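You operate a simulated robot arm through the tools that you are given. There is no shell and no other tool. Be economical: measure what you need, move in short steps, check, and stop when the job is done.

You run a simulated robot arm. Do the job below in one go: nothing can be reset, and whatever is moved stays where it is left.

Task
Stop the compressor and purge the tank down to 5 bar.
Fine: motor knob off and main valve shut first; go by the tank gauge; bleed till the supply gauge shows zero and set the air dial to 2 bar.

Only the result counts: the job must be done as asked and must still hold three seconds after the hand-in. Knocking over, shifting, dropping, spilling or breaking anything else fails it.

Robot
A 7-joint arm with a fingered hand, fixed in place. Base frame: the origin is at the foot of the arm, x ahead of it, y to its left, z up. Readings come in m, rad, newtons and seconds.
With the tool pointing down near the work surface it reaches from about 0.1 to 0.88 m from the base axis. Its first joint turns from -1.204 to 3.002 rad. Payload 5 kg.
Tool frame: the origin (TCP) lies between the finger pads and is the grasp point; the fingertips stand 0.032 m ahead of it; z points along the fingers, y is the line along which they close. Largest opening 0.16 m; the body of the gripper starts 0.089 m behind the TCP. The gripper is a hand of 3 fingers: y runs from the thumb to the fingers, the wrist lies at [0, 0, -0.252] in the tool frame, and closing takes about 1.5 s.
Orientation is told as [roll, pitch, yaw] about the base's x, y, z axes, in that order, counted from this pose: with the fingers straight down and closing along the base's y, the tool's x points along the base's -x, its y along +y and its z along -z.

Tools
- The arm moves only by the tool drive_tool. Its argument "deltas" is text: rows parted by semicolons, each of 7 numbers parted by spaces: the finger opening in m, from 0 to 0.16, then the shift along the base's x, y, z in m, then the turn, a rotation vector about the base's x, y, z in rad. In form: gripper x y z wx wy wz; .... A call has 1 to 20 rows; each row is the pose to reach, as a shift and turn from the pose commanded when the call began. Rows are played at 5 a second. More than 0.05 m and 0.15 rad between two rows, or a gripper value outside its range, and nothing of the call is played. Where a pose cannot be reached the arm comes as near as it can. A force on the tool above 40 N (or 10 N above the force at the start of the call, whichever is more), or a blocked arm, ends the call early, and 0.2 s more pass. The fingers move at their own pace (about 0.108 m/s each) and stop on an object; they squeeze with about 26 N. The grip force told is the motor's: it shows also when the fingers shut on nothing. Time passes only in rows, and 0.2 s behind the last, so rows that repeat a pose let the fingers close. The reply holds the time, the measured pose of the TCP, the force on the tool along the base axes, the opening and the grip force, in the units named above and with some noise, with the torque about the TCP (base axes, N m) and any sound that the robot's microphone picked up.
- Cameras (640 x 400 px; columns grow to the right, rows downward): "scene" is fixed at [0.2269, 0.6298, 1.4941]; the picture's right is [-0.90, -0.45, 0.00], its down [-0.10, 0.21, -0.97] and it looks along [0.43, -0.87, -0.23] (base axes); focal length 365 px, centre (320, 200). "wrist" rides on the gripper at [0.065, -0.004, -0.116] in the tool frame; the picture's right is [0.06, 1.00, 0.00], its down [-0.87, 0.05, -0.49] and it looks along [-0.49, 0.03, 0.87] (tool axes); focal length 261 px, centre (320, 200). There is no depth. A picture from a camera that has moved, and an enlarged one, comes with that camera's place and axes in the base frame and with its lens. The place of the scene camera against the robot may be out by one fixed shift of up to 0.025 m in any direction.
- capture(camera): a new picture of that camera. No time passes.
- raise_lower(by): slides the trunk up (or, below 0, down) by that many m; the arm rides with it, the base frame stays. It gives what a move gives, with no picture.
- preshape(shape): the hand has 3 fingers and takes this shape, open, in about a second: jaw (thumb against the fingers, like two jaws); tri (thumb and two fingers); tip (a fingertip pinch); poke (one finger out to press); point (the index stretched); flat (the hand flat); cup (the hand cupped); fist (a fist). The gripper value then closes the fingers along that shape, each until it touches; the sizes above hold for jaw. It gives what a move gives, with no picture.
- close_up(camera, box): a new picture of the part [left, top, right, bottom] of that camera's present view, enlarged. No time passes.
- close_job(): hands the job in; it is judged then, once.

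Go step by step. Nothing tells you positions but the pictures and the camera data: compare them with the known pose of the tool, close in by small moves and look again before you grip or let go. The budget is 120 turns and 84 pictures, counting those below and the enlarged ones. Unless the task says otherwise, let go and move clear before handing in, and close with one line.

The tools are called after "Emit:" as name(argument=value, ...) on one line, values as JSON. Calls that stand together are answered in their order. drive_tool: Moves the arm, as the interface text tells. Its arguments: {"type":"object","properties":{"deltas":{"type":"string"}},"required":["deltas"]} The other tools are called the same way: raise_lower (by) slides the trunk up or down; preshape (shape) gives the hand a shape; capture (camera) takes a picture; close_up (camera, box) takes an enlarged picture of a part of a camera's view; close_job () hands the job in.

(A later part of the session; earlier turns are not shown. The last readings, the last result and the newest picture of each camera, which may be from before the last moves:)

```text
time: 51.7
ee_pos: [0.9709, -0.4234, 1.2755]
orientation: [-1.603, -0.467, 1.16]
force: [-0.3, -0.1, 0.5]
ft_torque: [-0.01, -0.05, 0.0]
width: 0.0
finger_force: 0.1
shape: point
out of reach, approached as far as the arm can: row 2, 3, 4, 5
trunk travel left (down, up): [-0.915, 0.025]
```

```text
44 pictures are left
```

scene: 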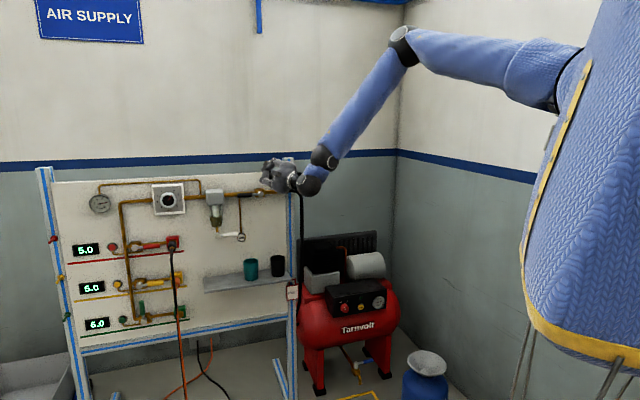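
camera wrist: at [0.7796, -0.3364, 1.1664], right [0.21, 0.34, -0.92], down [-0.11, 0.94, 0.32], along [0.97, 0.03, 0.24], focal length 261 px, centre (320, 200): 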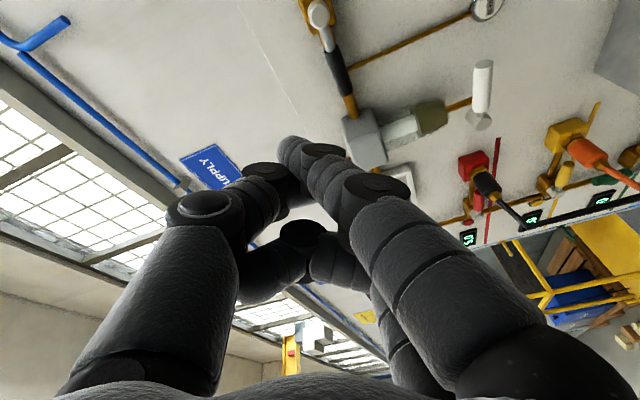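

The wrist bend is the limit, so I pitch the tool about 30° downward, which suits this elbow-up posture and still works for pushing the lever.

Emit:
drive_tool(deltas="0 0 0 0 0.054 0.112 0;0 0 0 0 0.108 0.225 0;0 0 0 0 0.161 0.337 0;0 0 0 0 0.215 0.45 0;0 0 0 0 0.215 0.45 0")

Emit:
drive_tool(deltas="0 0.02 0 -0.01 0 0 0;0 0.04 0 -0.02 0 0 0")

Emit:
capture(camera="wrist")

Emit:
close_up(camera="scene", box=[200, 150, 340, 240])

```text
time: 52.9
ee_pos: [0.9699, -0.4273, 1.2748]
orientation: [-1.049, -0.423, 0.918]
force: [0.4, -0.4, 0.5]
ft_torque: [-0.02, 0.0, 0.02]
width: 0.0001
finger_force: 0.1
shape: point
trunk travel left (down, up): [-0.915, 0.025]
```

```text
time: 53.5
ee_pos: [1.0113, -0.4266, 1.255]
orientation: [-1.052, -0.421, 0.917]
force: [0.6, -0.2, -0.3]
ft_torque: [0.02, 0.01, -0.01]
width: 0.0002
finger_force: 0.1
shape: point
trunk travel left (down, up): [-0.915, 0.025]
```

```text
43 pictures are left
camera wrist: at [0.8799, -0.4333, 1.2831], right [-0.21, 0.54, -0.82], down [0.07, 0.84, 0.54], along [0.97, 0.05, -0.22], focal length 261 px, centre (320, 200)
```

wrist: 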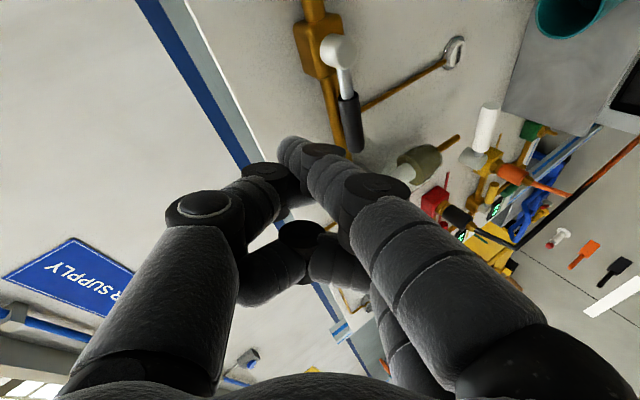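

```text
4.44 times, centred on (270, 195) of scene
camera zoom: at [0.2269, 0.6298, 1.4941], right [-0.9, -0.45, 0.0], down [-0.1, 0.21, -0.97], along [0.43, -0.87, -0.23], focal length 1622 px, centre (542, 222)
```

zoom: 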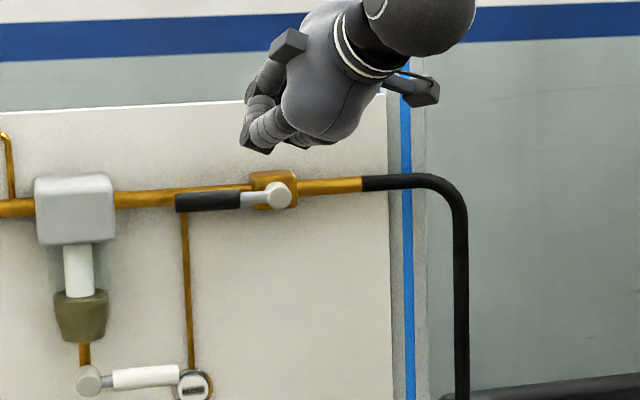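

Now it reaches. I bring the fingertip over the handle, then press down gently to learn which way the lever turns.

Emit:
drive_tool(deltas="0 0.025 0.011 -0.018 0 0 0;0 0.049 0.022 -0.035 0 0 0;0 0.049 0.022 -0.035 0 0 0")

Emit:
capture(camera="wrist")

Emit:
close_up(camera="scene", box=[200, 150, 340, 240])

```text
time: 54.3
ee_pos: [1.0428, -0.4158, 1.2364]
orientation: [-1.051, -0.425, 0.919]
force: [0.2, 0.8, -0.1]
ft_torque: [-0.01, -0.01, -0.02]
width: 0.0
finger_force: 0.1
shape: point
out of reach, approached as far as the arm can: row 2, 3
trunk travel left (down, up): [-0.915, 0.025]
```

```text
41 pictures are left
camera wrist: at [0.9119, -0.4224, 1.2636], right [-0.21, 0.54, -0.81], down [0.07, 0.84, 0.54], along [0.97, 0.06, -0.22], focal length 261 px, centre (320, 200)
```

wrist: 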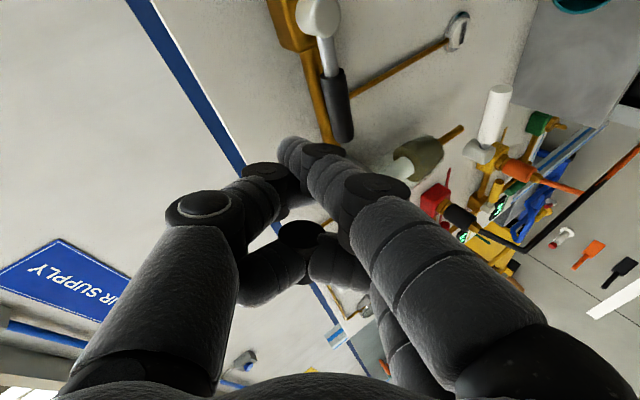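

```text
4.44 times, centred on (270, 195) of scene
camera zoom: at [0.2269, 0.6298, 1.4941], right [-0.9, -0.45, 0.0], down [-0.1, 0.21, -0.97], along [0.43, -0.87, -0.23], focal length 1622 px, centre (542, 222)
```

zoom: 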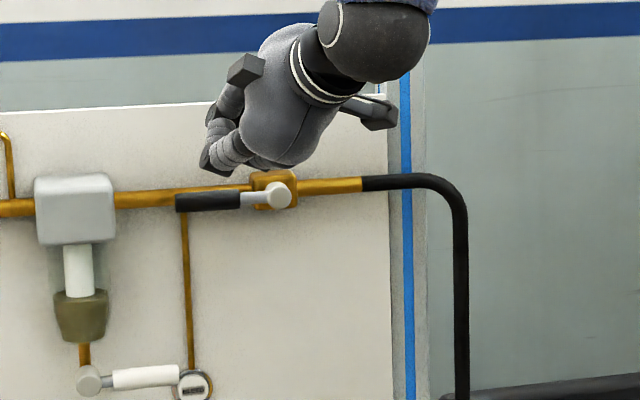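

Still at the edge of reach; I back off, lower the trunk 0.15 m, and come back up with the same downward tilt.

Emit:
drive_tool(deltas="0 -0.045 0.02 0.01 0 0 0;0 -0.08 0.04 0.03 0 0 0")

Emit:
raise_lower(by=-0.15)

Emit:
drive_tool(deltas="0 0 0 0.04 0 0 0;0 0 0 0.08 0 0 0;0 0 0 0.11 0 0 0;0 0.04 -0.01 0.11 0 0 0;0 0.08 -0.03 0.11 0 0 0")

```text
refused: row 1 steps farther than a row can; nothing moved
```

```text
time: 56.0
ee_pos: [1.0436, -0.4147, 1.0871]
orientation: [-1.051, -0.424, 0.919]
force: [-0.5, 0.0, 0.3]
ft_torque: [0.03, -0.01, 0.02]
width: 0.0
finger_force: 0.1
shape: point
trunk travel left (down, up): [-0.765, 0.175]
```

```text
time: 57.2
ee_pos: [1.1234, -0.4459, 1.1955]
orientation: [-1.051, -0.424, 0.922]
force: [1.2, -1.2, 1.5]
ft_torque: [0.03, 0.03, 0.02]
width: 0.0001
finger_force: 0.1
shape: point
trunk travel left (down, up): [-0.765, 0.175]
```

The back-off was refused while the later moves ran, so the hand may have touched the lever. I check what happened before anything else.

Emit:
close_up(camera="scene", box=[180, 140, 340, 240])

Emit:
capture(camera="wrist")

```text
4.00 times, centred on (260, 190) of scene
camera zoom: at [0.2269, 0.6298, 1.4941], right [-0.9, -0.45, 0.0], down [-0.1, 0.21, -0.97], along [0.43, -0.87, -0.23], focal length 1460 px, centre (560, 240)
```

zoom: 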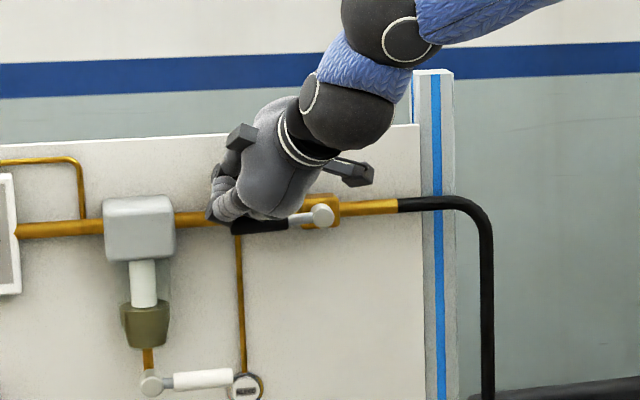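

```text
38 pictures are left
camera wrist: at [0.9925, -0.4529, 1.2241], right [-0.21, 0.54, -0.81], down [0.07, 0.84, 0.54], along [0.97, 0.06, -0.22], focal length 261 px, centre (320, 200)
```

wrist: 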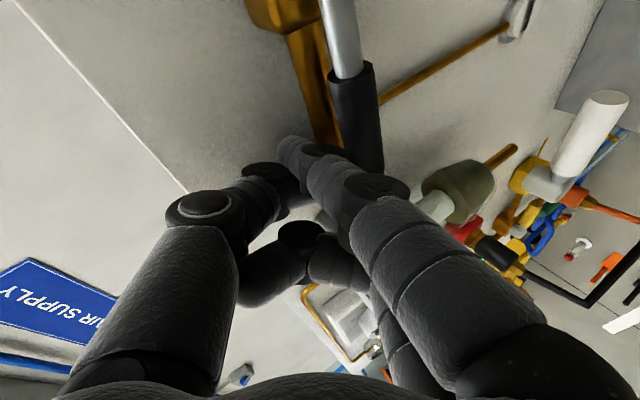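

The lever is undisturbed and the finger lies just above its outer part. I shift slightly toward the pivot, back a bit off the pipe, and press down.

Emit:
drive_tool(deltas="0 -0.022 -0.012 0 0 0 0;0 -0.022 -0.012 -0.012 0 0 0;0 -0.022 -0.012 -0.024 0 0 0;0 -0.022 -0.012 -0.036 0 0 0;0 -0.022 -0.012 -0.048 0 0 0")

Emit:
close_up(camera="scene", box=[180, 140, 340, 240])

```text
time: 58.4
ee_pos: [1.1001, -0.4566, 1.1456]
orientation: [-1.05, -0.424, 0.918]
force: [0.8, -0.7, 0.6]
ft_torque: [0.02, 0.01, 0.02]
width: 0.0
finger_force: 0.1
shape: point
trunk travel left (down, up): [-0.765, 0.175]
```

```text
4.00 times, centred on (260, 190) of scene
camera zoom: at [0.2269, 0.6298, 1.4941], right [-0.9, -0.45, 0.0], down [-0.1, 0.21, -0.97], along [0.43, -0.87, -0.23], focal length 1460 px, centre (560, 240)
```

zoom: 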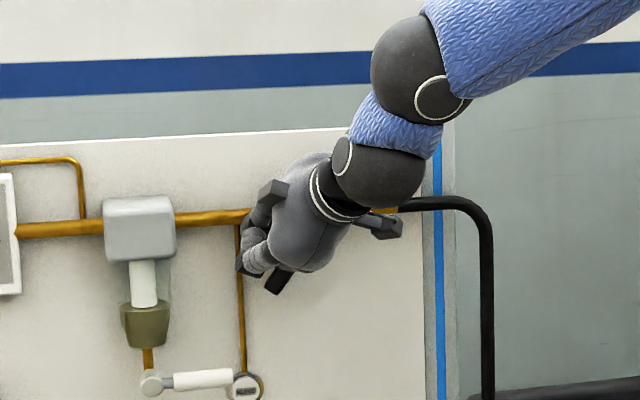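

The lever turns downward easily (now about 50-60° down). I continue along the arc: down a little and to the right.

Emit:
drive_tool(deltas="0 -0.004 -0.009 -0.012 0 0 0;0 -0.009 -0.018 -0.02 0 0 0;0 -0.014 -0.03 -0.024 0 0 0;0 -0.02 -0.042 -0.026 0 0 0;0 -0.025 -0.053 -0.026 0 0 0")

Emit:
capture(camera="wrist")

Emit:
close_up(camera="scene", box=[180, 140, 340, 240])

```text
time: 59.4
ee_pos: [1.086, -0.4854, 1.1268]
orientation: [-1.047, -0.435, 0.935]
force: [10.3, 28.7, 1.2]
ft_torque: [-0.39, 0.7, -0.16]
width: 0.0001
finger_force: 0.0
shape: point
trunk travel left (down, up): [-0.765, 0.175]
stopped in row 5: the force on the tool passed its limit at 46 N (the readings are from after the stop); the commanded pose is now the measured one
```

```text
36 pictures are left
camera wrist: at [0.9542, -0.494, 1.1539], right [-0.22, 0.54, -0.81], down [0.05, 0.84, 0.55], along [0.97, 0.07, -0.21], focal length 261 px, centre (320, 200)
```

wrist: 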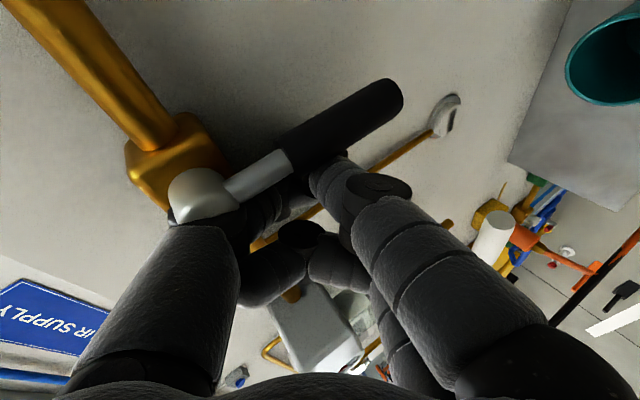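

```text
4.00 times, centred on (260, 190) of scene
camera zoom: at [0.2269, 0.6298, 1.4941], right [-0.9, -0.45, 0.0], down [-0.1, 0.21, -0.97], along [0.43, -0.87, -0.23], focal length 1460 px, centre (560, 240)
```

zoom: 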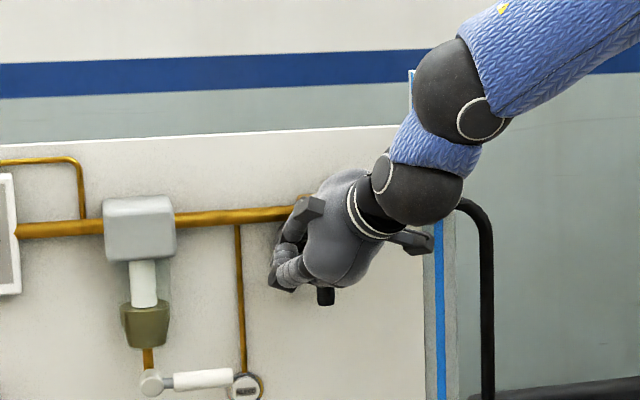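

The lever reached its stop, vertical. I back off leftward and outward to confirm.

Emit:
drive_tool(deltas="0 0.009 0.018 0 0 0 0;0 -0.028 0.034 0.01 0 0 0;0 -0.07 0.05 0.02 0 0 0;0 -0.11 0.07 0.03 0 0 0")

Emit:
close_up(camera="scene", box=[80, 140, 340, 260])

Emit:
capture(camera="wrist")

```text
time: 60.4
ee_pos: [0.9716, -0.4198, 1.1553]
orientation: [-1.052, -0.429, 0.926]
force: [0.1, -0.2, 0.3]
ft_torque: [-0.01, 0.0, 0.01]
width: 0.0
finger_force: 0.0
shape: point
trunk travel left (down, up): [-0.765, 0.175]
```

```text
2.46 times, centred on (210, 200) of scene
camera zoom: at [0.2269, 0.6298, 1.4941], right [-0.9, -0.45, 0.0], down [-0.1, 0.21, -0.97], along [0.43, -0.87, -0.23], focal length 898 px, centre (591, 200)
```

zoom: 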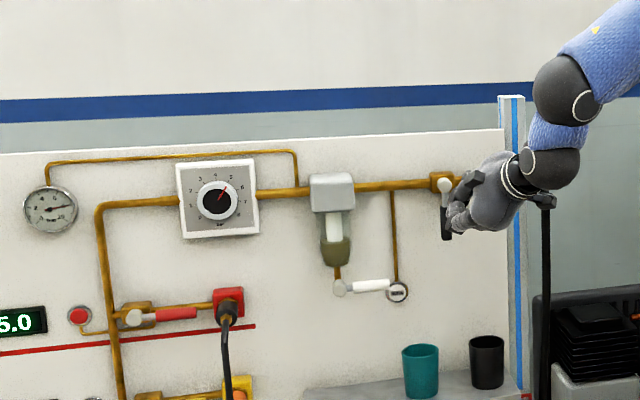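

```text
33 pictures are left
camera wrist: at [0.8409, -0.427, 1.1814], right [-0.21, 0.54, -0.81], down [0.06, 0.84, 0.54], along [0.97, 0.07, -0.21], focal length 261 px, centre (320, 200)
```

wrist: 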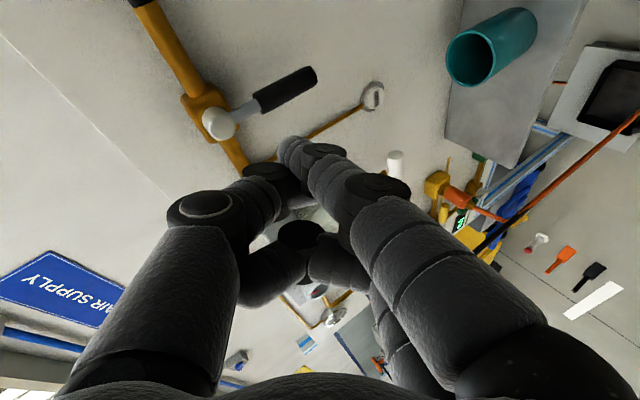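

The main valve lever is vertical (shut). The BLEED button triangulates to (1.131,-0.477,0.994); the cup tops are near z≈0.91, so I keep the hand above them, lowering the trunk 0.15 m and moving the fingertip 3 cm before the button.

Emit:
raise_lower(by=-0.15)

Emit:
drive_tool(deltas="0 0.04 0 0 0 0 0;0 0.08 -0.005 0 0 0 0;0 0.1 -0.009 0 0 0 0")

Emit:
capture(camera="wrist")

Emit:
close_up(camera="scene", box=[180, 180, 320, 280])

```text
time: 62.2
ee_pos: [0.9728, -0.4197, 1.0025]
orientation: [-1.047, -0.429, 0.927]
force: [-0.7, -0.1, -0.2]
ft_torque: [0.0, 0.02, 0.01]
width: 0.0
finger_force: 0.0
shape: point
trunk travel left (down, up): [-0.615, 0.325]
```

```text
time: 63.0
ee_pos: [1.0741, -0.4277, 1.0023]
orientation: [-1.05, -0.428, 0.929]
force: [0.3, -0.4, -1.1]
ft_torque: [-0.02, 0.03, -0.02]
width: 0.0001
finger_force: 0.0
shape: point
trunk travel left (down, up): [-0.615, 0.325]
```

```text
32 pictures are left
camera wrist: at [0.9435, -0.4359, 1.0299], right [-0.22, 0.54, -0.81], down [0.06, 0.84, 0.54], along [0.97, 0.07, -0.21], focal length 261 px, centre (320, 200)
```

wrist: 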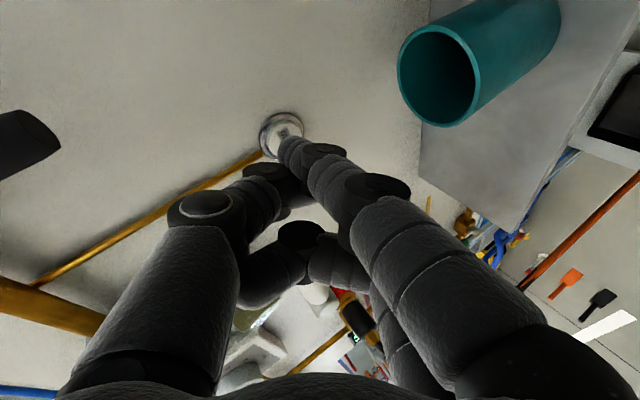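

```text
4.00 times, centred on (250, 230) of scene
camera zoom: at [0.2269, 0.6298, 1.4941], right [-0.9, -0.45, 0.0], down [-0.1, 0.21, -0.97], along [0.43, -0.87, -0.23], focal length 1460 px, centre (600, 80)
```

zoom: 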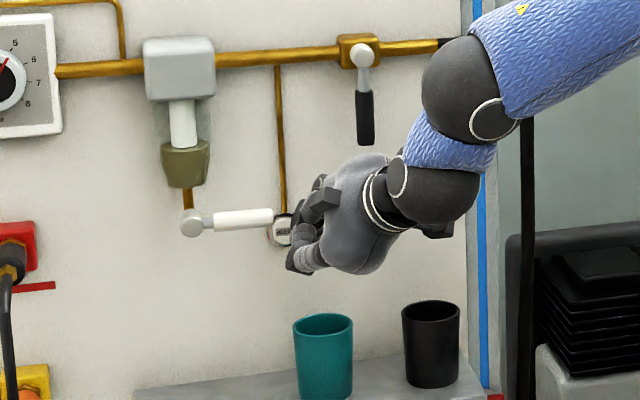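

The fingertip is lined up with BLEED. I press along the panel normal.

Emit:
drive_tool(deltas="0 0.009 -0.0043 0 0 0 0;0 0.018 -0.0086 0 0 0 0;0 0.0225 -0.011 0 0 0 0;0 0.027 -0.013 0 0 0 0;0 0.031 -0.015 0 0 0 0")

Emit:
close_up(camera="scene", box=[80, 170, 280, 290])

```text
time: 64.2
ee_pos: [1.1046, -0.4434, 1.004]
orientation: [-1.05, -0.43, 0.928]
force: [0.0, 0.4, -0.6]
ft_torque: [0.0, 0.01, 0.03]
width: 0.0
finger_force: 0.1
shape: point
trunk travel left (down, up): [-0.615, 0.325]
```

```text
3.20 times, centred on (180, 230) of scene
camera zoom: at [0.2269, 0.6298, 1.4941], right [-0.9, -0.45, 0.0], down [-0.1, 0.21, -0.97], along [0.43, -0.87, -0.23], focal length 1168 px, centre (768, 104)
```

zoom: 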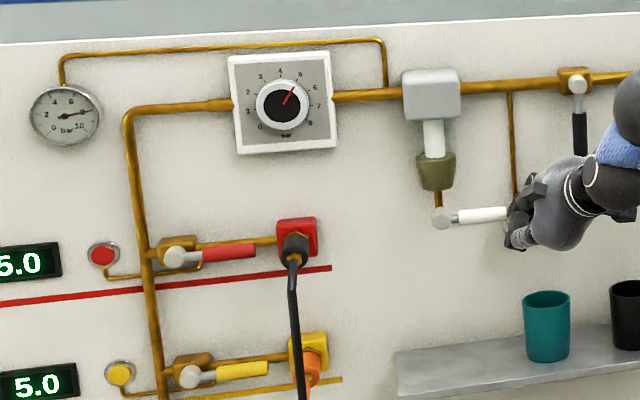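

No contact yet; I advance further in small steps.

Emit:
drive_tool(deltas="0 0.0045 -0.002 0 0 0 0;0 0.009 -0.0043 0 0 0 0;0 0.0135 -0.0065 0 0 0 0;0 0.018 -0.0086 0 0 0 0;0 0.0225 -0.011 0 0 0 0")

Emit:
capture(camera="wrist")

```text
time: 65.4
ee_pos: [1.1207, -0.4441, 1.0026]
orientation: [-1.043, -0.43, 0.935]
force: [-17.3, 14.5, -1.8]
ft_torque: [-0.5, -0.27, -0.89]
width: 0.0001
finger_force: 0.1
shape: point
trunk travel left (down, up): [-0.615, 0.325]
heard: click
stopped in row 5: the force on the tool passed its limit at 48 N (the readings are from after the stop); the commanded pose is now the measured one
```

```text
29 pictures are left
camera wrist: at [0.9906, -0.4536, 1.0306], right [-0.23, 0.54, -0.81], down [0.06, 0.84, 0.54], along [0.97, 0.08, -0.22], focal length 261 px, centre (320, 200)
```

wrist: 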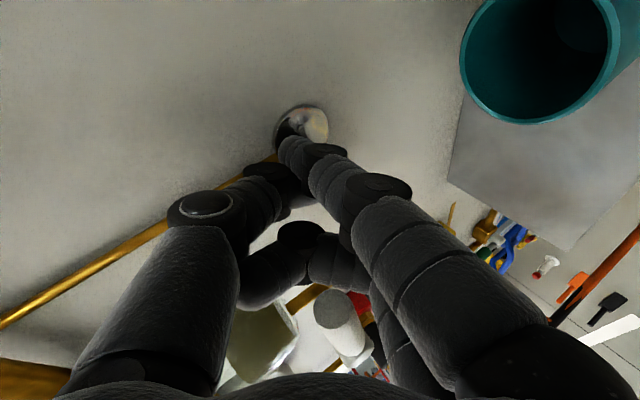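

Contact and a click, with about 22 N holding. I hold here and check the supply gauge.

Emit:
drive_tool(deltas="0 0 0 0 0 0 0;0 0 0 0 0 0 0;0 0 0 0 0 0 0;0 0 0 0 0 0 0;0 0 0 0 0 0 0;0 0 0 0 0 0 0;0 0 0 0 0 0 0;0 0 0 0 0 0 0;0 0 0 0 0 0 0;0 0 0 0 0 0 0")

Emit:
close_up(camera="scene", box=[80, 180, 180, 240])

```text
time: 67.6
ee_pos: [1.1225, -0.4486, 1.002]
orientation: [-1.046, -0.428, 0.933]
force: [-15.2, 29.0, 0.4]
ft_torque: [0.4, 0.21, 0.07]
width: 0.0001
finger_force: 0.2
shape: point
trunk travel left (down, up): [-0.615, 0.325]
```

```text
6.40 times, centred on (130, 210) of scene
camera zoom: at [0.2269, 0.6298, 1.4941], right [-0.9, -0.45, 0.0], down [-0.1, 0.21, -0.97], along [0.43, -0.87, -0.23], focal length 2335 px, centre (1536, 136)
```

zoom: 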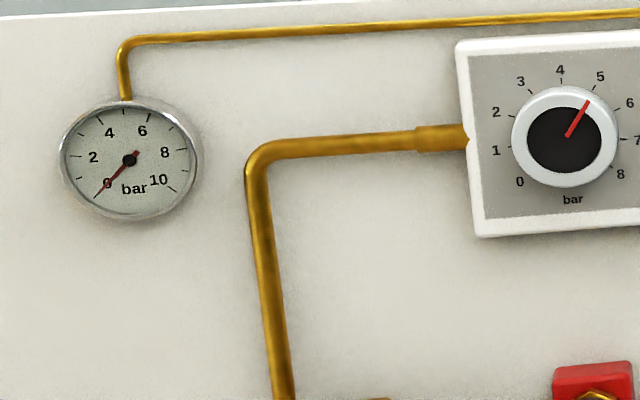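

The supply gauge now reads zero. I hold one more second, then retreat clear and raise.

Emit:
drive_tool(deltas="0 0 0 0 0 0 0;0 0 0 0 0 0 0;0 0 0 0 0 0 0;0 0 0 0 0 0 0;0 -0.03 0.015 0 0 0 0;0 -0.07 0.035 0 0 0 0;0 -0.11 0.055 0 0 0 0;0 -0.15 0.075 0 0 0 0")

Emit:
raise_lower(by=0.2)

Emit:
preshape(shape="jaw")

Emit:
drive_tool(deltas="0.1 0 0.04 0 0.126 -0.06 0;0.1 0 0.08 0 0.252 -0.12 0;0.1 0.01 0.12 0 0.378 -0.18 0;0.1 0.02 0.16 0 0.504 -0.24 0;0.1 0.03 0.2 0 0.63 -0.3 0;0.1 0.03 0.23 0 0.756 -0.36 0;0.1 0.03 0.23 0 0.86 -0.41 0")

Emit:
capture(camera="wrist")

Emit:
capture(camera="scene")

```text
time: 69.4
ee_pos: [0.9725, -0.3768, 0.9994]
orientation: [-1.046, -0.429, 0.93]
force: [0.3, 0.8, -0.4]
ft_torque: [0.01, 0.0, 0.0]
width: 0.0001
finger_force: 0.3
shape: point
trunk travel left (down, up): [-0.615, 0.325]
```

```text
time: 71.5
ee_pos: [0.973, -0.3776, 1.1974]
orientation: [-1.044, -0.428, 0.931]
force: [0.0, 0.1, -0.3]
ft_torque: [0.0, -0.02, 0.01]
width: 0.0
finger_force: 0.0
shape: point
trunk travel left (down, up): [-0.815, 0.125]
```

```text
time: 72.4
ee_pos: [0.9745, -0.3771, 1.1976]
orientation: [-1.045, -0.425, 0.932]
force: [-0.7, -0.2, 0.2]
ft_torque: [-0.02, -0.01, 0.02]
width: 0.1601
finger_force: 0.0
shape: jaw
trunk travel left (down, up): [-0.815, 0.125]
```

```text
time: 74.0
ee_pos: [0.9881, -0.1758, 1.2223]
orientation: [-0.348, -1.318, 0.335]
force: [0.6, -0.7, 0.5]
ft_torque: [0.0, -0.01, -0.05]
width: 0.1004
finger_force: 0.1
shape: jaw
out of reach, approached as far as the arm can: row 4, 5, 6, 7
trunk travel left (down, up): [-0.815, 0.125]
```

```text
27 pictures are left
camera wrist: at [0.8591, -0.1818, 1.1864], right [-0.01, 0.99, -0.15], down [-0.27, 0.14, 0.95], along [0.96, 0.05, 0.27], focal length 261 px, centre (320, 200)
```

wrist: 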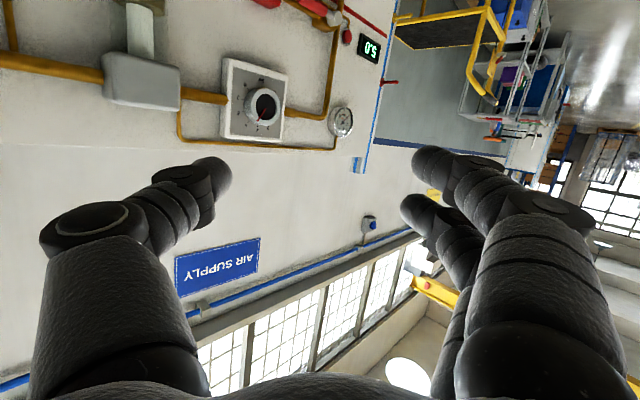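

```text
26 pictures are left
```

scene: 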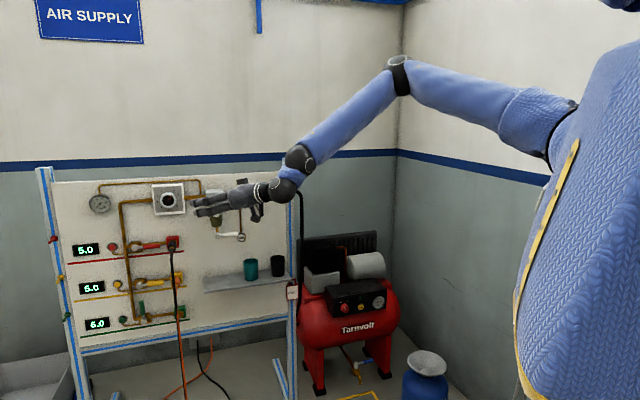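

New finding: the panel normal is about [0.707,-0.707] (like the compressor), and the dial front is at ≈(1.289,-0.267,1.166), far out. I lower the trunk so the shoulder is level with it for maximum reach, and roll the hand so it will straddle the dial top and bottom.

Emit:
raise_lower(by=-0.25)

Emit:
drive_tool(deltas="0.1 0 0 0.02 -0.116 0.003 0.028;0.1 0 0 0.04 -0.232 0.006 0.055;0.1 0 0 0.06 -0.348 0.009 0.083;0.1 0 0 0.08 -0.464 0.012 0.11;0.1 0 0 0.1 -0.58 0.015 0.138;0.1 0 0 0.12 -0.696 0.018 0.166;0.1 0 0 0.14 -0.812 0.021 0.193;0.1 0 0 0.16 -0.928 0.024 0.221;0.1 0 0 0.18 -1.044 0.027 0.248;0.1 0 0 0.195 -1.16 0.03 0.276")

Emit:
drive_tool(deltas="0.1 0.04 -0.01 0 0 0 0;0.1 0.08 -0.02 0 0 0 0;0.1 0.12 -0.03 0 0 0 0;0.1 0.16 -0.04 0 0 0 0")

Emit:
capture(camera="wrist")

```text
time: 76.6
ee_pos: [0.9882, -0.1751, 0.9724]
orientation: [-0.356, -1.318, 0.345]
force: [0.2, -0.2, -0.8]
ft_torque: [0.01, -0.02, -0.03]
width: 0.1004
finger_force: 0.0
shape: jaw
trunk travel left (down, up): [-0.565, 0.375]
```

```text
time: 78.8
ee_pos: [0.9886, -0.1749, 1.1676]
orientation: [-1.324, -0.277, 1.474]
force: [0.5, 1.1, 0.5]
ft_torque: [0.03, 0.02, -0.02]
width: 0.1005
finger_force: 0.0
shape: jaw
trunk travel left (down, up): [-0.565, 0.375]
```

```text
time: 79.8
ee_pos: [1.1495, -0.2168, 1.1634]
orientation: [-1.322, -0.278, 1.47]
force: [-0.1, 0.2, 0.1]
ft_torque: [0.03, 0.03, 0.01]
width: 0.1005
finger_force: 0.0
shape: jaw
trunk travel left (down, up): [-0.565, 0.375]
```

```text
25 pictures are left
camera wrist: at [1.0307, -0.2766, 1.1763], right [-0.22, 0.23, -0.95], down [-0.41, 0.86, 0.3], along [0.89, 0.45, -0.1], focal length 261 px, centre (320, 200)
```

wrist: 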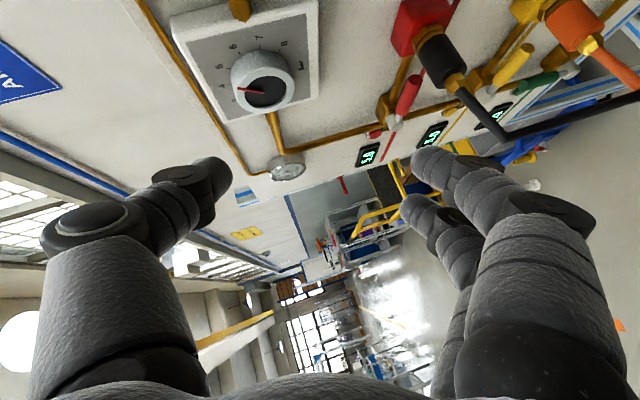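

The dial is confirmed at about (1.288,-0.273,1.168). I now yaw the tool toward the panel normal as far as the arm allows.

Emit:
drive_tool(deltas="0.1 0 0.01 0 0 0 -0.13;0.1 0 0.02 0 0 -0.03 -0.26;0.1 0 0.03 0 0 -0.06 -0.39;0.1 0 0.035 0 0 -0.09 -0.52;0.1 0 0.035 0 0 -0.12 -0.62")

Emit:
drive_tool(deltas="0.1 0.02 0 0 0 0 0;0.1 0.035 -0.01 0 0 0 0")

Emit:
capture(camera="wrist")

```text
time: 81.0
ee_pos: [1.0625, -0.3433, 1.2092]
orientation: [-1.424, -0.32, 0.959]
force: [0.9, 0.2, -0.4]
ft_torque: [-0.02, -0.01, 0.0]
width: 0.1002
finger_force: 0.1
shape: jaw
out of reach, approached as far as the arm can: row 1, 2, 3, 4, 5
trunk travel left (down, up): [-0.565, 0.375]
```

```text
time: 81.6
ee_pos: [1.0976, -0.3601, 1.2104]
orientation: [-1.425, -0.321, 0.963]
force: [0.7, 0.0, 0.7]
ft_torque: [-0.01, -0.02, -0.01]
width: 0.1003
finger_force: 0.1
shape: jaw
out of reach, approached as far as the arm can: row 1, 2
trunk travel left (down, up): [-0.565, 0.375]
```

```text
24 pictures are left
camera wrist: at [0.9625, -0.3507, 1.2095], right [0.02, 0.29, -0.96], down [0.06, 0.95, 0.29], along [1.0, -0.07, 0.0], focal length 261 px, centre (320, 200)
```

wrist: 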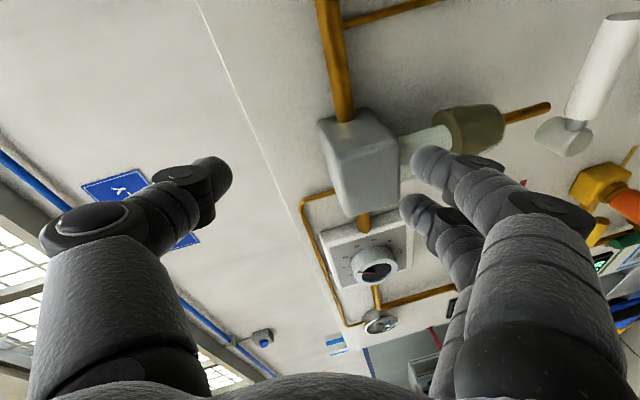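

The solver traded position for heading and drifted toward the filter, so I back out, yaw back to the natural heading and test the straight-out reach toward the dial.

Emit:
drive_tool(deltas="0.1 -0.03 0.03 0 0 0 0;0.1 -0.03 0.07 -0.01 0 0 0.12;0.1 -0.02 0.11 -0.02 0 0 0.24;0.1 0 0.15 -0.03 0 0 0.36;0.1 0.03 0.165 -0.04 0 0 0.45")

Emit:
drive_tool(deltas="0.1 0.03 -0.01 0 0 0 0;0.1 0.06 -0.02 0 0 0 0;0.1 0.09 -0.03 0 0 0 0;0.1 0.11 -0.035 0 0 0 0")

Emit:
capture(camera="scene")

```text
time: 82.8
ee_pos: [1.1263, -0.203, 1.1731]
orientation: [-1.425, -0.321, 1.414]
force: [-0.1, 0.2, -0.4]
ft_torque: [-0.02, -0.02, -0.01]
width: 0.1005
finger_force: 0.0
shape: jaw
out of reach, approached as far as the arm can: row 1, 5
trunk travel left (down, up): [-0.565, 0.375]
```

```text
time: 83.8
ee_pos: [1.1842, -0.2661, 1.1806]
orientation: [-1.423, -0.323, 1.409]
force: [0.4, -0.3, -0.1]
ft_torque: [0.02, -0.01, -0.04]
width: 0.1003
finger_force: 0.0
shape: jaw
out of reach, approached as far as the arm can: row 1, 2, 3, 4
trunk travel left (down, up): [-0.565, 0.375]
```

```text
23 pictures are left
```

scene: 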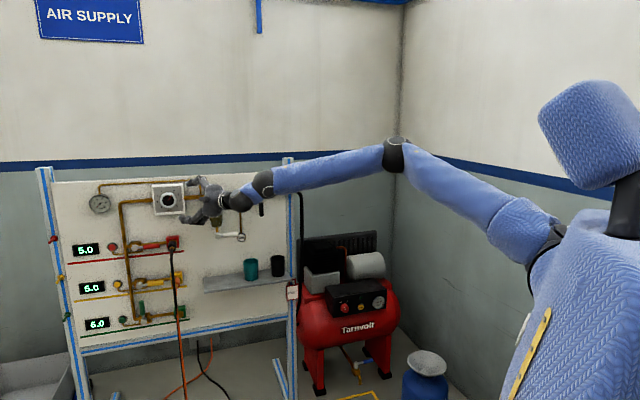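

Elbow is still bent, so a wrist/roll limit is what binds. I retreat, undo the roll, and test heading freedom there without pictures.

Emit:
drive_tool(deltas="0.1 -0.04 0.02 0 0 0 0;0.1 -0.08 0.05 0 0.116 -0.003 -0.028;0.1 -0.12 0.07 0 0.232 -0.006 -0.055;0.1 -0.13 0.08 0 0.348 -0.009 -0.083;0.1 -0.13 0.08 0 0.464 -0.012 -0.11;0.1 -0.13 0.08 0 0.58 -0.015 -0.138;0.1 -0.13 0.08 0 0.696 -0.018 -0.166;0.1 -0.13 0.08 0 0.812 -0.021 -0.193;0.1 -0.13 0.08 0 0.928 -0.024 -0.221;0.1 -0.13 0.08 0 1.044 -0.027 -0.248")

Emit:
drive_tool(deltas="0.1 0 0 0 0 0 -0.12;0.1 0 0 0 0 0 -0.24;0.1 0 0 0 0 0 -0.36;0.1 0 0 0 0 0 -0.48;0.1 0 0 0 0 0 -0.6")

```text
time: 86.0
ee_pos: [1.0548, -0.1865, 1.1843]
orientation: [-0.601, -1.25, 0.472]
force: [0.6, 0.9, -0.3]
ft_torque: [-0.01, 0.02, 0.0]
width: 0.1008
finger_force: 0.0
shape: jaw
trunk travel left (down, up): [-0.565, 0.375]
```

```text
time: 87.2
ee_pos: [1.0282, -0.3298, 1.1954]
orientation: [-0.54, -1.258, -0.004]
force: [0.0, 0.6, -0.5]
ft_torque: [0.02, 0.02, -0.04]
width: 0.1004
finger_force: 0.0
shape: jaw
out of reach, approached as far as the arm can: row 1, 2, 3, 4, 5
trunk travel left (down, up): [-0.565, 0.375]
```

Same coupling at low roll. I test the outward reach with this roll and a milder heading.

Emit:
drive_tool(deltas="0.1 -0.01 0.04 0 0 0 0.1;0.1 -0.01 0.08 0 0 0 0.2;0.1 0.0 0.11 -0.01 0 0 0.3;0.1 0.03 0.11 -0.02 0 0 0.3;0.1 0.07 0.1 -0.03 0 0 0.3;0.1 0.11 0.09 -0.03 0 0 0.3;0.1 0.15 0.08 -0.03 0 0 0.3;0.1 0.19 0.07 -0.03 0 0 0.3")

Emit:
capture(camera="wrist")

```text
time: 89.1
ee_pos: [1.1624, -0.2946, 1.1802]
orientation: [-0.541, -1.256, 0.312]
force: [-29.0, 19.1, 0.4]
ft_torque: [-0.12, -0.18, -0.97]
width: 0.086
finger_force: 0.1
shape: jaw
out of reach, approached as far as the arm can: row 5, 6, 7, 8
trunk travel left (down, up): [-0.565, 0.375]
stopped in row 8: the force on the tool passed its limit at 45 N (the readings are from after the stop); the commanded pose is now the measured one
```

```text
22 pictures are left
camera wrist: at [1.0323, -0.276, 1.1481], right [0.18, 0.96, -0.22], down [-0.19, 0.25, 0.95], along [0.96, -0.13, 0.23], focal length 261 px, centre (320, 200)
```

wrist: 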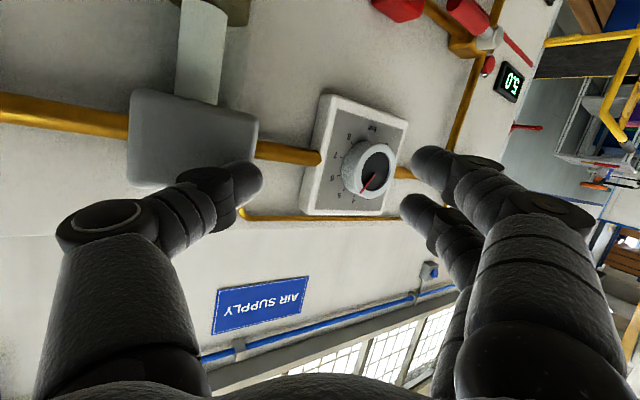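

The thumb bumped the filter body, so I back straight off and narrow the hand. Then I try rolling the other way to see if that frees the wrist.

Emit:
drive_tool(deltas="0.09 -0.02 0.02 0 0 0 0;0.08 -0.05 0.05 0 0 0 0;0.06 -0.08 0.08 0 0 0 0;0.06 -0.11 0.11 0 0 0 0")

Emit:
drive_tool(deltas="0.06 0 0 0 0.13 -0.033 -0.037;0.06 0 0 0 0.26 -0.066 -0.074;0.06 0 0 0 0.39 -0.099 -0.111;0.06 0 0 0 0.52 -0.132 -0.148;0.06 0 0 0 0.65 -0.165 -0.185;0.06 0 0 0 0.78 -0.198 -0.222;0.06 0 0 0 0.91 -0.231 -0.26;0.06 0 0 0 1.04 -0.264 -0.297;0.06 0 0 0 1.17 -0.297 -0.334;0.06 0 0 0 1.3 -0.33 -0.371")

Emit:
close_up(camera="scene", box=[80, 140, 320, 290])

```text
time: 90.1
ee_pos: [1.0469, -0.2066, 1.1796]
orientation: [-0.536, -1.256, 0.306]
force: [-0.2, 0.6, -0.8]
ft_torque: [-0.02, -0.01, 0.0]
width: 0.0604
finger_force: 0.0
shape: jaw
out of reach, approached as far as the arm can: row 3, 4
trunk travel left (down, up): [-0.565, 0.375]
```

```text
time: 92.3
ee_pos: [1.0462, -0.2085, 1.1774]
orientation: [1.275, -0.329, -1.724]
force: [-0.1, 0.4, -0.1]
ft_torque: [0.03, 0.0, 0.01]
width: 0.0604
finger_force: 0.1
shape: jaw
trunk travel left (down, up): [-0.565, 0.375]
```

```text
2.67 times, centred on (200, 215) of scene
camera zoom: at [0.2269, 0.6298, 1.4941], right [-0.9, -0.45, 0.0], down [-0.1, 0.21, -0.97], along [0.43, -0.87, -0.23], focal length 973 px, centre (640, 160)
```

zoom: 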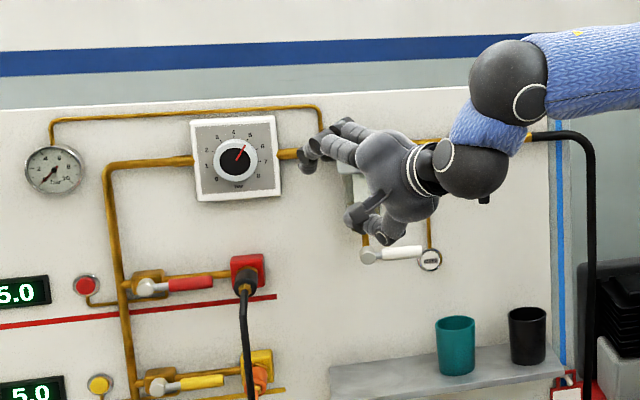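

Rolling the other way works freely. I now test yawing toward the panel normal from this roll.

Emit:
drive_tool(deltas="0.06 0 0 0 0 0 -0.12;0.06 0 0 0 0 0 -0.24;0.06 0 0 0 0 0 -0.36;0.06 0 0 0 0 0 -0.48")

Emit:
drive_tool(deltas="0.06 0.03 0.03 0 0 0 0;0.06 0.05 0.05 0 0 0 0")

```text
time: 93.3
ee_pos: [1.0199, -0.3101, 1.1895]
orientation: [1.277, -0.319, -2.004]
force: [-0.8, -0.4, 0.2]
ft_torque: [0.01, 0.0, 0.0]
width: 0.0602
finger_force: 0.1
shape: jaw
out of reach, approached as far as the arm can: row 1, 2, 3, 4
trunk travel left (down, up): [-0.565, 0.375]
```

```text
time: 93.9
ee_pos: [1.0371, -0.3148, 1.1925]
orientation: [1.277, -0.316, -1.999]
force: [-0.3, -0.9, 0.0]
ft_torque: [0.01, 0.0, 0.03]
width: 0.0604
finger_force: 0.1
shape: jaw
out of reach, approached as far as the arm can: row 1, 2
trunk travel left (down, up): [-0.565, 0.375]
```

The binding limit looks like reach of the wrist at a given bend. I test the pure straight-out stretch with a near-radial heading to learn the true limit.

Emit:
drive_tool(deltas="0.06 -0.03 0.03 0 0 0 0.12;0.06 -0.03 0.07 -0.01 0 0 0.24;0.06 -0.01 0.11 -0.02 0 0 0.36;0.06 0.03 0.13 -0.02 0 0 0.48;0.06 0.07 0.14 -0.02 0 0 0.56;0.06 0.11 0.14 -0.02 0 0 0.56;0.06 0.14 0.14 -0.02 0 0 0.56;0.06 0.16 0.14 -0.02 0 0 0.56;0.06 0.18 0.14 -0.02 0 0 0.56")

Emit:
capture(camera="scene")

```text
time: 95.9
ee_pos: [1.1659, -0.2043, 1.18]
orientation: [1.276, -0.319, -1.442]
force: [0.3, -0.8, 0.6]
ft_torque: [-0.01, 0.0, 0.01]
width: 0.0602
finger_force: 0.1
shape: jaw
out of reach, approached as far as the arm can: row 6, 7, 8, 9
trunk travel left (down, up): [-0.565, 0.375]
```

```text
20 pictures are left
```

scene: 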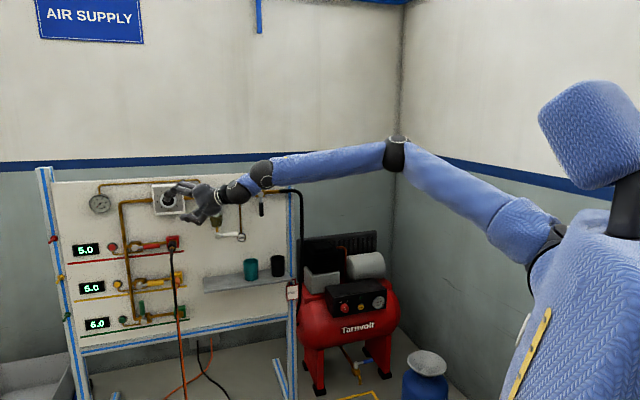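

Straight-out stops at x≈1.166 with a bent elbow. I test whether another trunk height extends this, starting 0.2 m higher.

Emit:
raise_lower(by=0.2)

Emit:
drive_tool(deltas="0.06 0.03 0 -0.03 0 0 0;0.06 0.06 0 -0.06 0 0 0;0.06 0.09 0 -0.09 0 0 0;0.06 0.09 0 -0.12 0 0 0;0.06 0.09 0 -0.16 0 0 0;0.06 0.09 0 -0.2 0 0 0")

Emit:
drive_tool(deltas="0.06 0 0 0 0 0.12 0;0.06 0.02 0 0 0 0.24 0;0.06 0.04 0 0 0 0.36 0;0.06 0.06 0 0 0 0.48 0")

```text
time: 98.1
ee_pos: [1.1662, -0.2036, 1.3799]
orientation: [1.278, -0.317, -1.443]
force: [0.4, 0.0, 0.7]
ft_torque: [0.01, 0.01, -0.02]
width: 0.0603
finger_force: 0.0
shape: jaw
trunk travel left (down, up): [-0.765, 0.175]
```

```text
time: 99.5
ee_pos: [1.1585, -0.2632, 1.2416]
orientation: [1.275, -0.316, -1.442]
force: [0.1, -0.1, 0.7]
ft_torque: [-0.01, -0.02, -0.01]
width: 0.0603
finger_force: 0.1
shape: jaw
out of reach, approached as far as the arm can: row 1, 2, 3, 4, 5, 6
trunk travel left (down, up): [-0.765, 0.175]
```

```text
time: 100.5
ee_pos: [1.1437, -0.2981, 1.2546]
orientation: [0.789, -0.22, -1.307]
force: [-0.4, -0.5, -0.8]
ft_torque: [-0.01, 0.03, 0.0]
width: 0.0603
finger_force: 0.0
shape: jaw
out of reach, approached as far as the arm can: row 2, 3, 4
trunk travel left (down, up): [-0.765, 0.175]
```

No gain higher. I undo the pitch, retreat, and try a lower trunk so the arm reaches upward instead.

Emit:
drive_tool(deltas="0.06 -0.04 0.03 0 0 -0.12 0;0.06 -0.08 0.06 0 0 -0.24 0;0.06 -0.12 0.09 0 0 -0.36 0;0.06 -0.14 0.12 0 0 -0.48 0")

Emit:
raise_lower(by=-0.4)

Emit:
drive_tool(deltas="0.06 0 0 0.04 0 0 0;0.06 0 0 0.08 0 0 0;0.06 0 0 0.12 0 0 0;0.06 0 0 0.16 0 0 0;0.06 0 0 0.2 0 0 0;0.06 0 0 0.24 0 0 0;0.06 0 0 0.28 0 0 0;0.06 0.02 0 0.31 0 0 0;0.06 0.06 0 0.31 0 0 0;0.06 0.1 0 0.31 0 0 0;0.06 0.14 0 0.31 0 0 0;0.06 0.18 0 0.31 0 0 0;0.06 0.21 0 0.31 0 0 0")

```text
time: 101.5
ee_pos: [1.0067, -0.1799, 1.2532]
orientation: [1.274, -0.317, -1.444]
force: [0.3, -0.7, -0.2]
ft_torque: [0.0, 0.02, 0.0]
width: 0.0601
finger_force: 0.1
shape: jaw
trunk travel left (down, up): [-0.765, 0.175]
```

```text
time: 105.3
ee_pos: [1.0061, -0.1799, 0.8537]
orientation: [1.276, -0.317, -1.442]
force: [-0.1, 1.1, -0.9]
ft_torque: [0.0, 0.01, 0.03]
width: 0.0604
finger_force: 0.1
shape: jaw
trunk travel left (down, up): [-0.365, 0.575]
```

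```text
time: 108.1
ee_pos: [1.1375, -0.182, 1.1587]
orientation: [1.276, -0.317, -1.442]
force: [0.3, 0.0, -0.5]
ft_torque: [-0.03, -0.03, 0.01]
width: 0.06
finger_force: 0.0
shape: jaw
out of reach, approached as far as the arm can: row 11, 12, 13
trunk travel left (down, up): [-0.365, 0.575]
```

The boundary fits a fixed elbow with a joint limit rather than a straight arm. I swing the hand well to the left (free space) to force the elbow into another posture, then check.

Emit:
drive_tool(deltas="0.06 -0.04 0.02 0 0 0 0;0.06 -0.08 0.05 0 0 0 0.05;0.06 -0.11 0.09 0 0 0 0.1;0.06 -0.14 0.13 0 0 0 0.15;0.06 -0.17 0.17 0 0 0 0.2;0.06 -0.2 0.21 0 0 0 0.25;0.06 -0.23 0.25 0 0 0 0.3;0.06 -0.26 0.29 0 0 0 0.35;0.06 -0.28 0.33 0 0 0 0.4;0.06 -0.3 0.37 0 0 0 0.45;0.06 -0.32 0.41 0 0 0 0.5;0.06 -0.34 0.45 0 0 0 0.55;0.06 -0.35 0.49 0 0 0 0.6")

Emit:
capture(camera="scene")

```text
time: 110.9
ee_pos: [0.7801, 0.0961, 1.2004]
orientation: [1.278, -0.315, -0.843]
force: [-0.3, -0.1, 0.5]
ft_torque: [-0.02, 0.0, 0.04]
width: 0.0597
finger_force: 0.1
shape: jaw
out of reach, approached as far as the arm can: row 5, 6, 7, 8, 9, 10, 11, 12, 13
trunk travel left (down, up): [-0.365, 0.575]
```

```text
19 pictures are left
```

scene: 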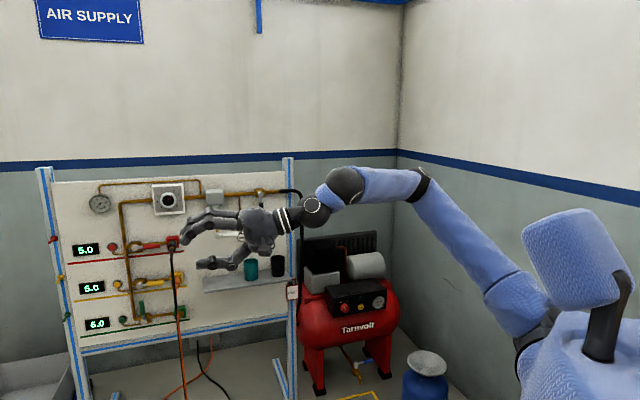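

The upper arm stays pinned out to the right. I raise everything above the panel height, where space is free, to straighten the arm and then sweep it left while extended.

Emit:
raise_lower(by=0.4)

Emit:
raise_lower(by=0.13)

Emit:
drive_tool(deltas="0.06 0 -0.045 -0.01 0 0 -0.08;0.06 0 -0.09 -0.02 0 0 -0.16;0.06 0 -0.135 -0.03 0 0 -0.24;0.06 0 -0.18 -0.04 0 0 -0.32;0.06 0 -0.225 -0.05 0 0 -0.4;0.06 0.01 -0.27 -0.06 0 0 -0.48;0.06 0.02 -0.315 -0.07 0 0 -0.56;0.06 0.03 -0.36 -0.08 0 0 -0.64;0.06 0.04 -0.405 -0.09 0 0 -0.72;0.06 0.05 -0.45 -0.1 0 0 -0.8;0.06 0.06 -0.495 -0.11 0 0 -0.88;0.06 0.07 -0.54 -0.12 0 0 -0.96;0.06 0.08 -0.585 -0.13 0 0 -1.04;0.06 0.09 -0.63 -0.14 0 0 -1.12;0.06 0.1 -0.675 -0.15 0 0 -1.18")

Emit:
drive_tool(deltas="0.06 0.035 -0.025 0 0 0 0;0.06 0.07 -0.05 0 0 0 0;0.06 0.105 -0.075 0 0 0 0;0.06 0.14 -0.1 0 0 0 0;0.06 0.175 -0.125 0 0 0 0;0.06 0.21 -0.15 0 0 0 0")

Emit:
capture(camera="scene")

```text
time: 114.8
ee_pos: [0.7801, 0.0979, 1.5998]
orientation: [1.276, -0.317, -0.841]
force: [0.0, -0.6, 0.1]
ft_torque: [-0.02, -0.02, -0.01]
width: 0.06
finger_force: 0.0
shape: jaw
trunk travel left (down, up): [-0.765, 0.175]
```

```text
time: 116.3
ee_pos: [0.7796, 0.097, 1.7297]
orientation: [1.276, -0.317, -0.841]
force: [0.1, -1.5, 0.0]
ft_torque: [0.0, -0.01, -0.01]
width: 0.0598
finger_force: 0.1
shape: jaw
trunk travel left (down, up): [-0.895, 0.045]
```

```text
time: 119.5
ee_pos: [0.8821, -0.5823, 1.5794]
orientation: [1.275, -0.319, -2.024]
force: [0.1, -0.2, -0.6]
ft_torque: [0.03, -0.01, 0.0]
width: 0.06
finger_force: 0.1
shape: jaw
trunk travel left (down, up): [-0.895, 0.045]
```

```text
time: 120.9
ee_pos: [1.0922, -0.7306, 1.5773]
orientation: [1.274, -0.317, -2.024]
force: [0.3, 0.2, 0.3]
ft_torque: [0.03, 0.0, 0.01]
width: 0.0601
finger_force: 0.1
shape: jaw
trunk travel left (down, up): [-0.895, 0.045]
```

```text
18 pictures are left
```

scene: 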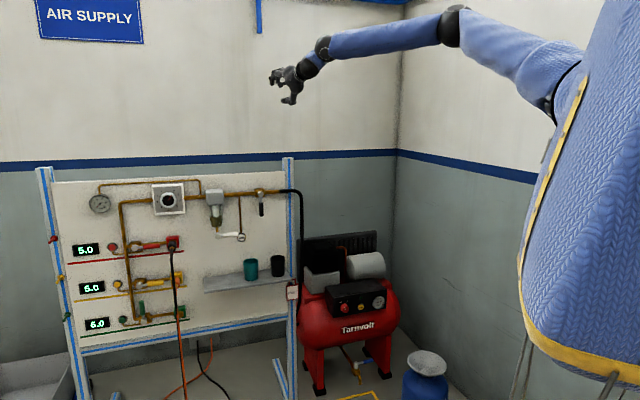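

The arm extends well in this direction (1.09,-0.73). I straighten a bit further and sweep left at full extension above the panel.

Emit:
drive_tool(deltas="0.06 0.03 -0.01 0 0 0 0;0.06 0.063 0.011 0 0 0 0;0.06 0.078 0.056 0 0 0 0.03;0.06 0.093 0.101 0 0 0 0.06;0.06 0.108 0.147 0 0 0 0.09;0.06 0.12 0.191 0 0 0 0.12;0.06 0.13 0.236 0 0 0 0.15;0.06 0.138 0.281 0 0 0 0.18;0.06 0.146 0.326 0 0 0 0.21;0.06 0.153 0.371 0 0 0 0.24;0.06 0.158 0.416 0 0 0 0.27;0.06 0.158 0.461 0 0 0 0.3")

```text
time: 123.5
ee_pos: [1.184, -0.3116, 1.5807]
orientation: [1.278, -0.318, -1.719]
force: [-0.2, 0.2, 0.1]
ft_torque: [-0.01, 0.0, 0.0]
width: 0.0597
finger_force: 0.1
shape: jaw
out of reach, approached as far as the arm can: row 9, 10, 11, 12
trunk travel left (down, up): [-0.895, 0.045]
```

It stops again near (1.18,-0.31). In this free space above the panel I test which factor binds: return to y≈-0.45, yaw the tool leftward, then move left.

Emit:
drive_tool(deltas="0.06 0.01 -0.045 0 0 0 0.08;0.06 0.02 -0.09 0 0 0 0.16;0.06 0.03 -0.12 0 0 0 0.24;0.06 0.04 -0.12 0 0 0 0.32;0.06 0.04 -0.1 0 0 0 0.4;0.06 0.04 -0.06 0 0 0 0.4;0.06 0.04 -0.02 0 0 0 0.4;0.06 0.05 0.02 0 0 0 0.4;0.06 0.06 0.06 0 0 0 0.4")

Emit:
capture(camera="scene")

```text
time: 125.5
ee_pos: [1.2266, -0.2571, 1.583]
orientation: [1.276, -0.318, -1.323]
force: [0.3, 0.6, -0.3]
ft_torque: [0.03, 0.01, 0.03]
width: 0.0599
finger_force: 0.0
shape: jaw
out of reach, approached as far as the arm can: row 9
trunk travel left (down, up): [-0.895, 0.045]
```

```text
17 pictures are left
```

scene: 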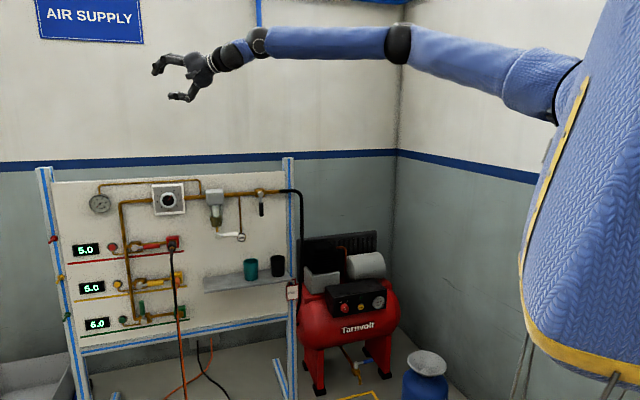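

Posture is much better now (x=1.227 with the arm nearly straight). Still above the panel, I level the tool and lower it slightly to get the wrist to shoulder height, and probe further out with heading near zero.

Emit:
drive_tool(deltas="0.06 0 0 -0.02 0.02 -0.128 0;0.06 0 0 -0.04 0.04 -0.257 0;0.06 0 0 -0.06 0.04 -0.257 0;0.06 0.01 0 -0.08 0.04 -0.257 0;0.06 0.02 -0.01 -0.08 0.04 -0.257 0;0.06 0.03 -0.02 -0.08 0.04 -0.257 0;0.06 0.04 -0.02 -0.08 0.04 -0.257 0")

Emit:
drive_tool(deltas="0.06 0 0 0 0 0 -0.1;0.06 0 0 0 0 0 -0.2;0.06 0 0 0 0 0 -0.3")

```text
time: 127.1
ee_pos: [1.2326, -0.2922, 1.5145]
orientation: [1.549, -0.33, -1.41]
force: [-0.1, 0.5, 0.7]
ft_torque: [-0.01, 0.0, 0.0]
width: 0.0601
finger_force: 0.0
shape: jaw
out of reach, approached as far as the arm can: row 3, 4, 5, 6, 7
trunk travel left (down, up): [-0.895, 0.045]
```

```text
time: 127.9
ee_pos: [1.2056, -0.3056, 1.5222]
orientation: [1.549, -0.331, -1.708]
force: [0.1, -0.2, -0.8]
ft_torque: [0.04, 0.03, 0.0]
width: 0.0598
finger_force: 0.0
shape: jaw
out of reach, approached as far as the arm can: row 1, 2, 3
trunk travel left (down, up): [-0.895, 0.045]
```

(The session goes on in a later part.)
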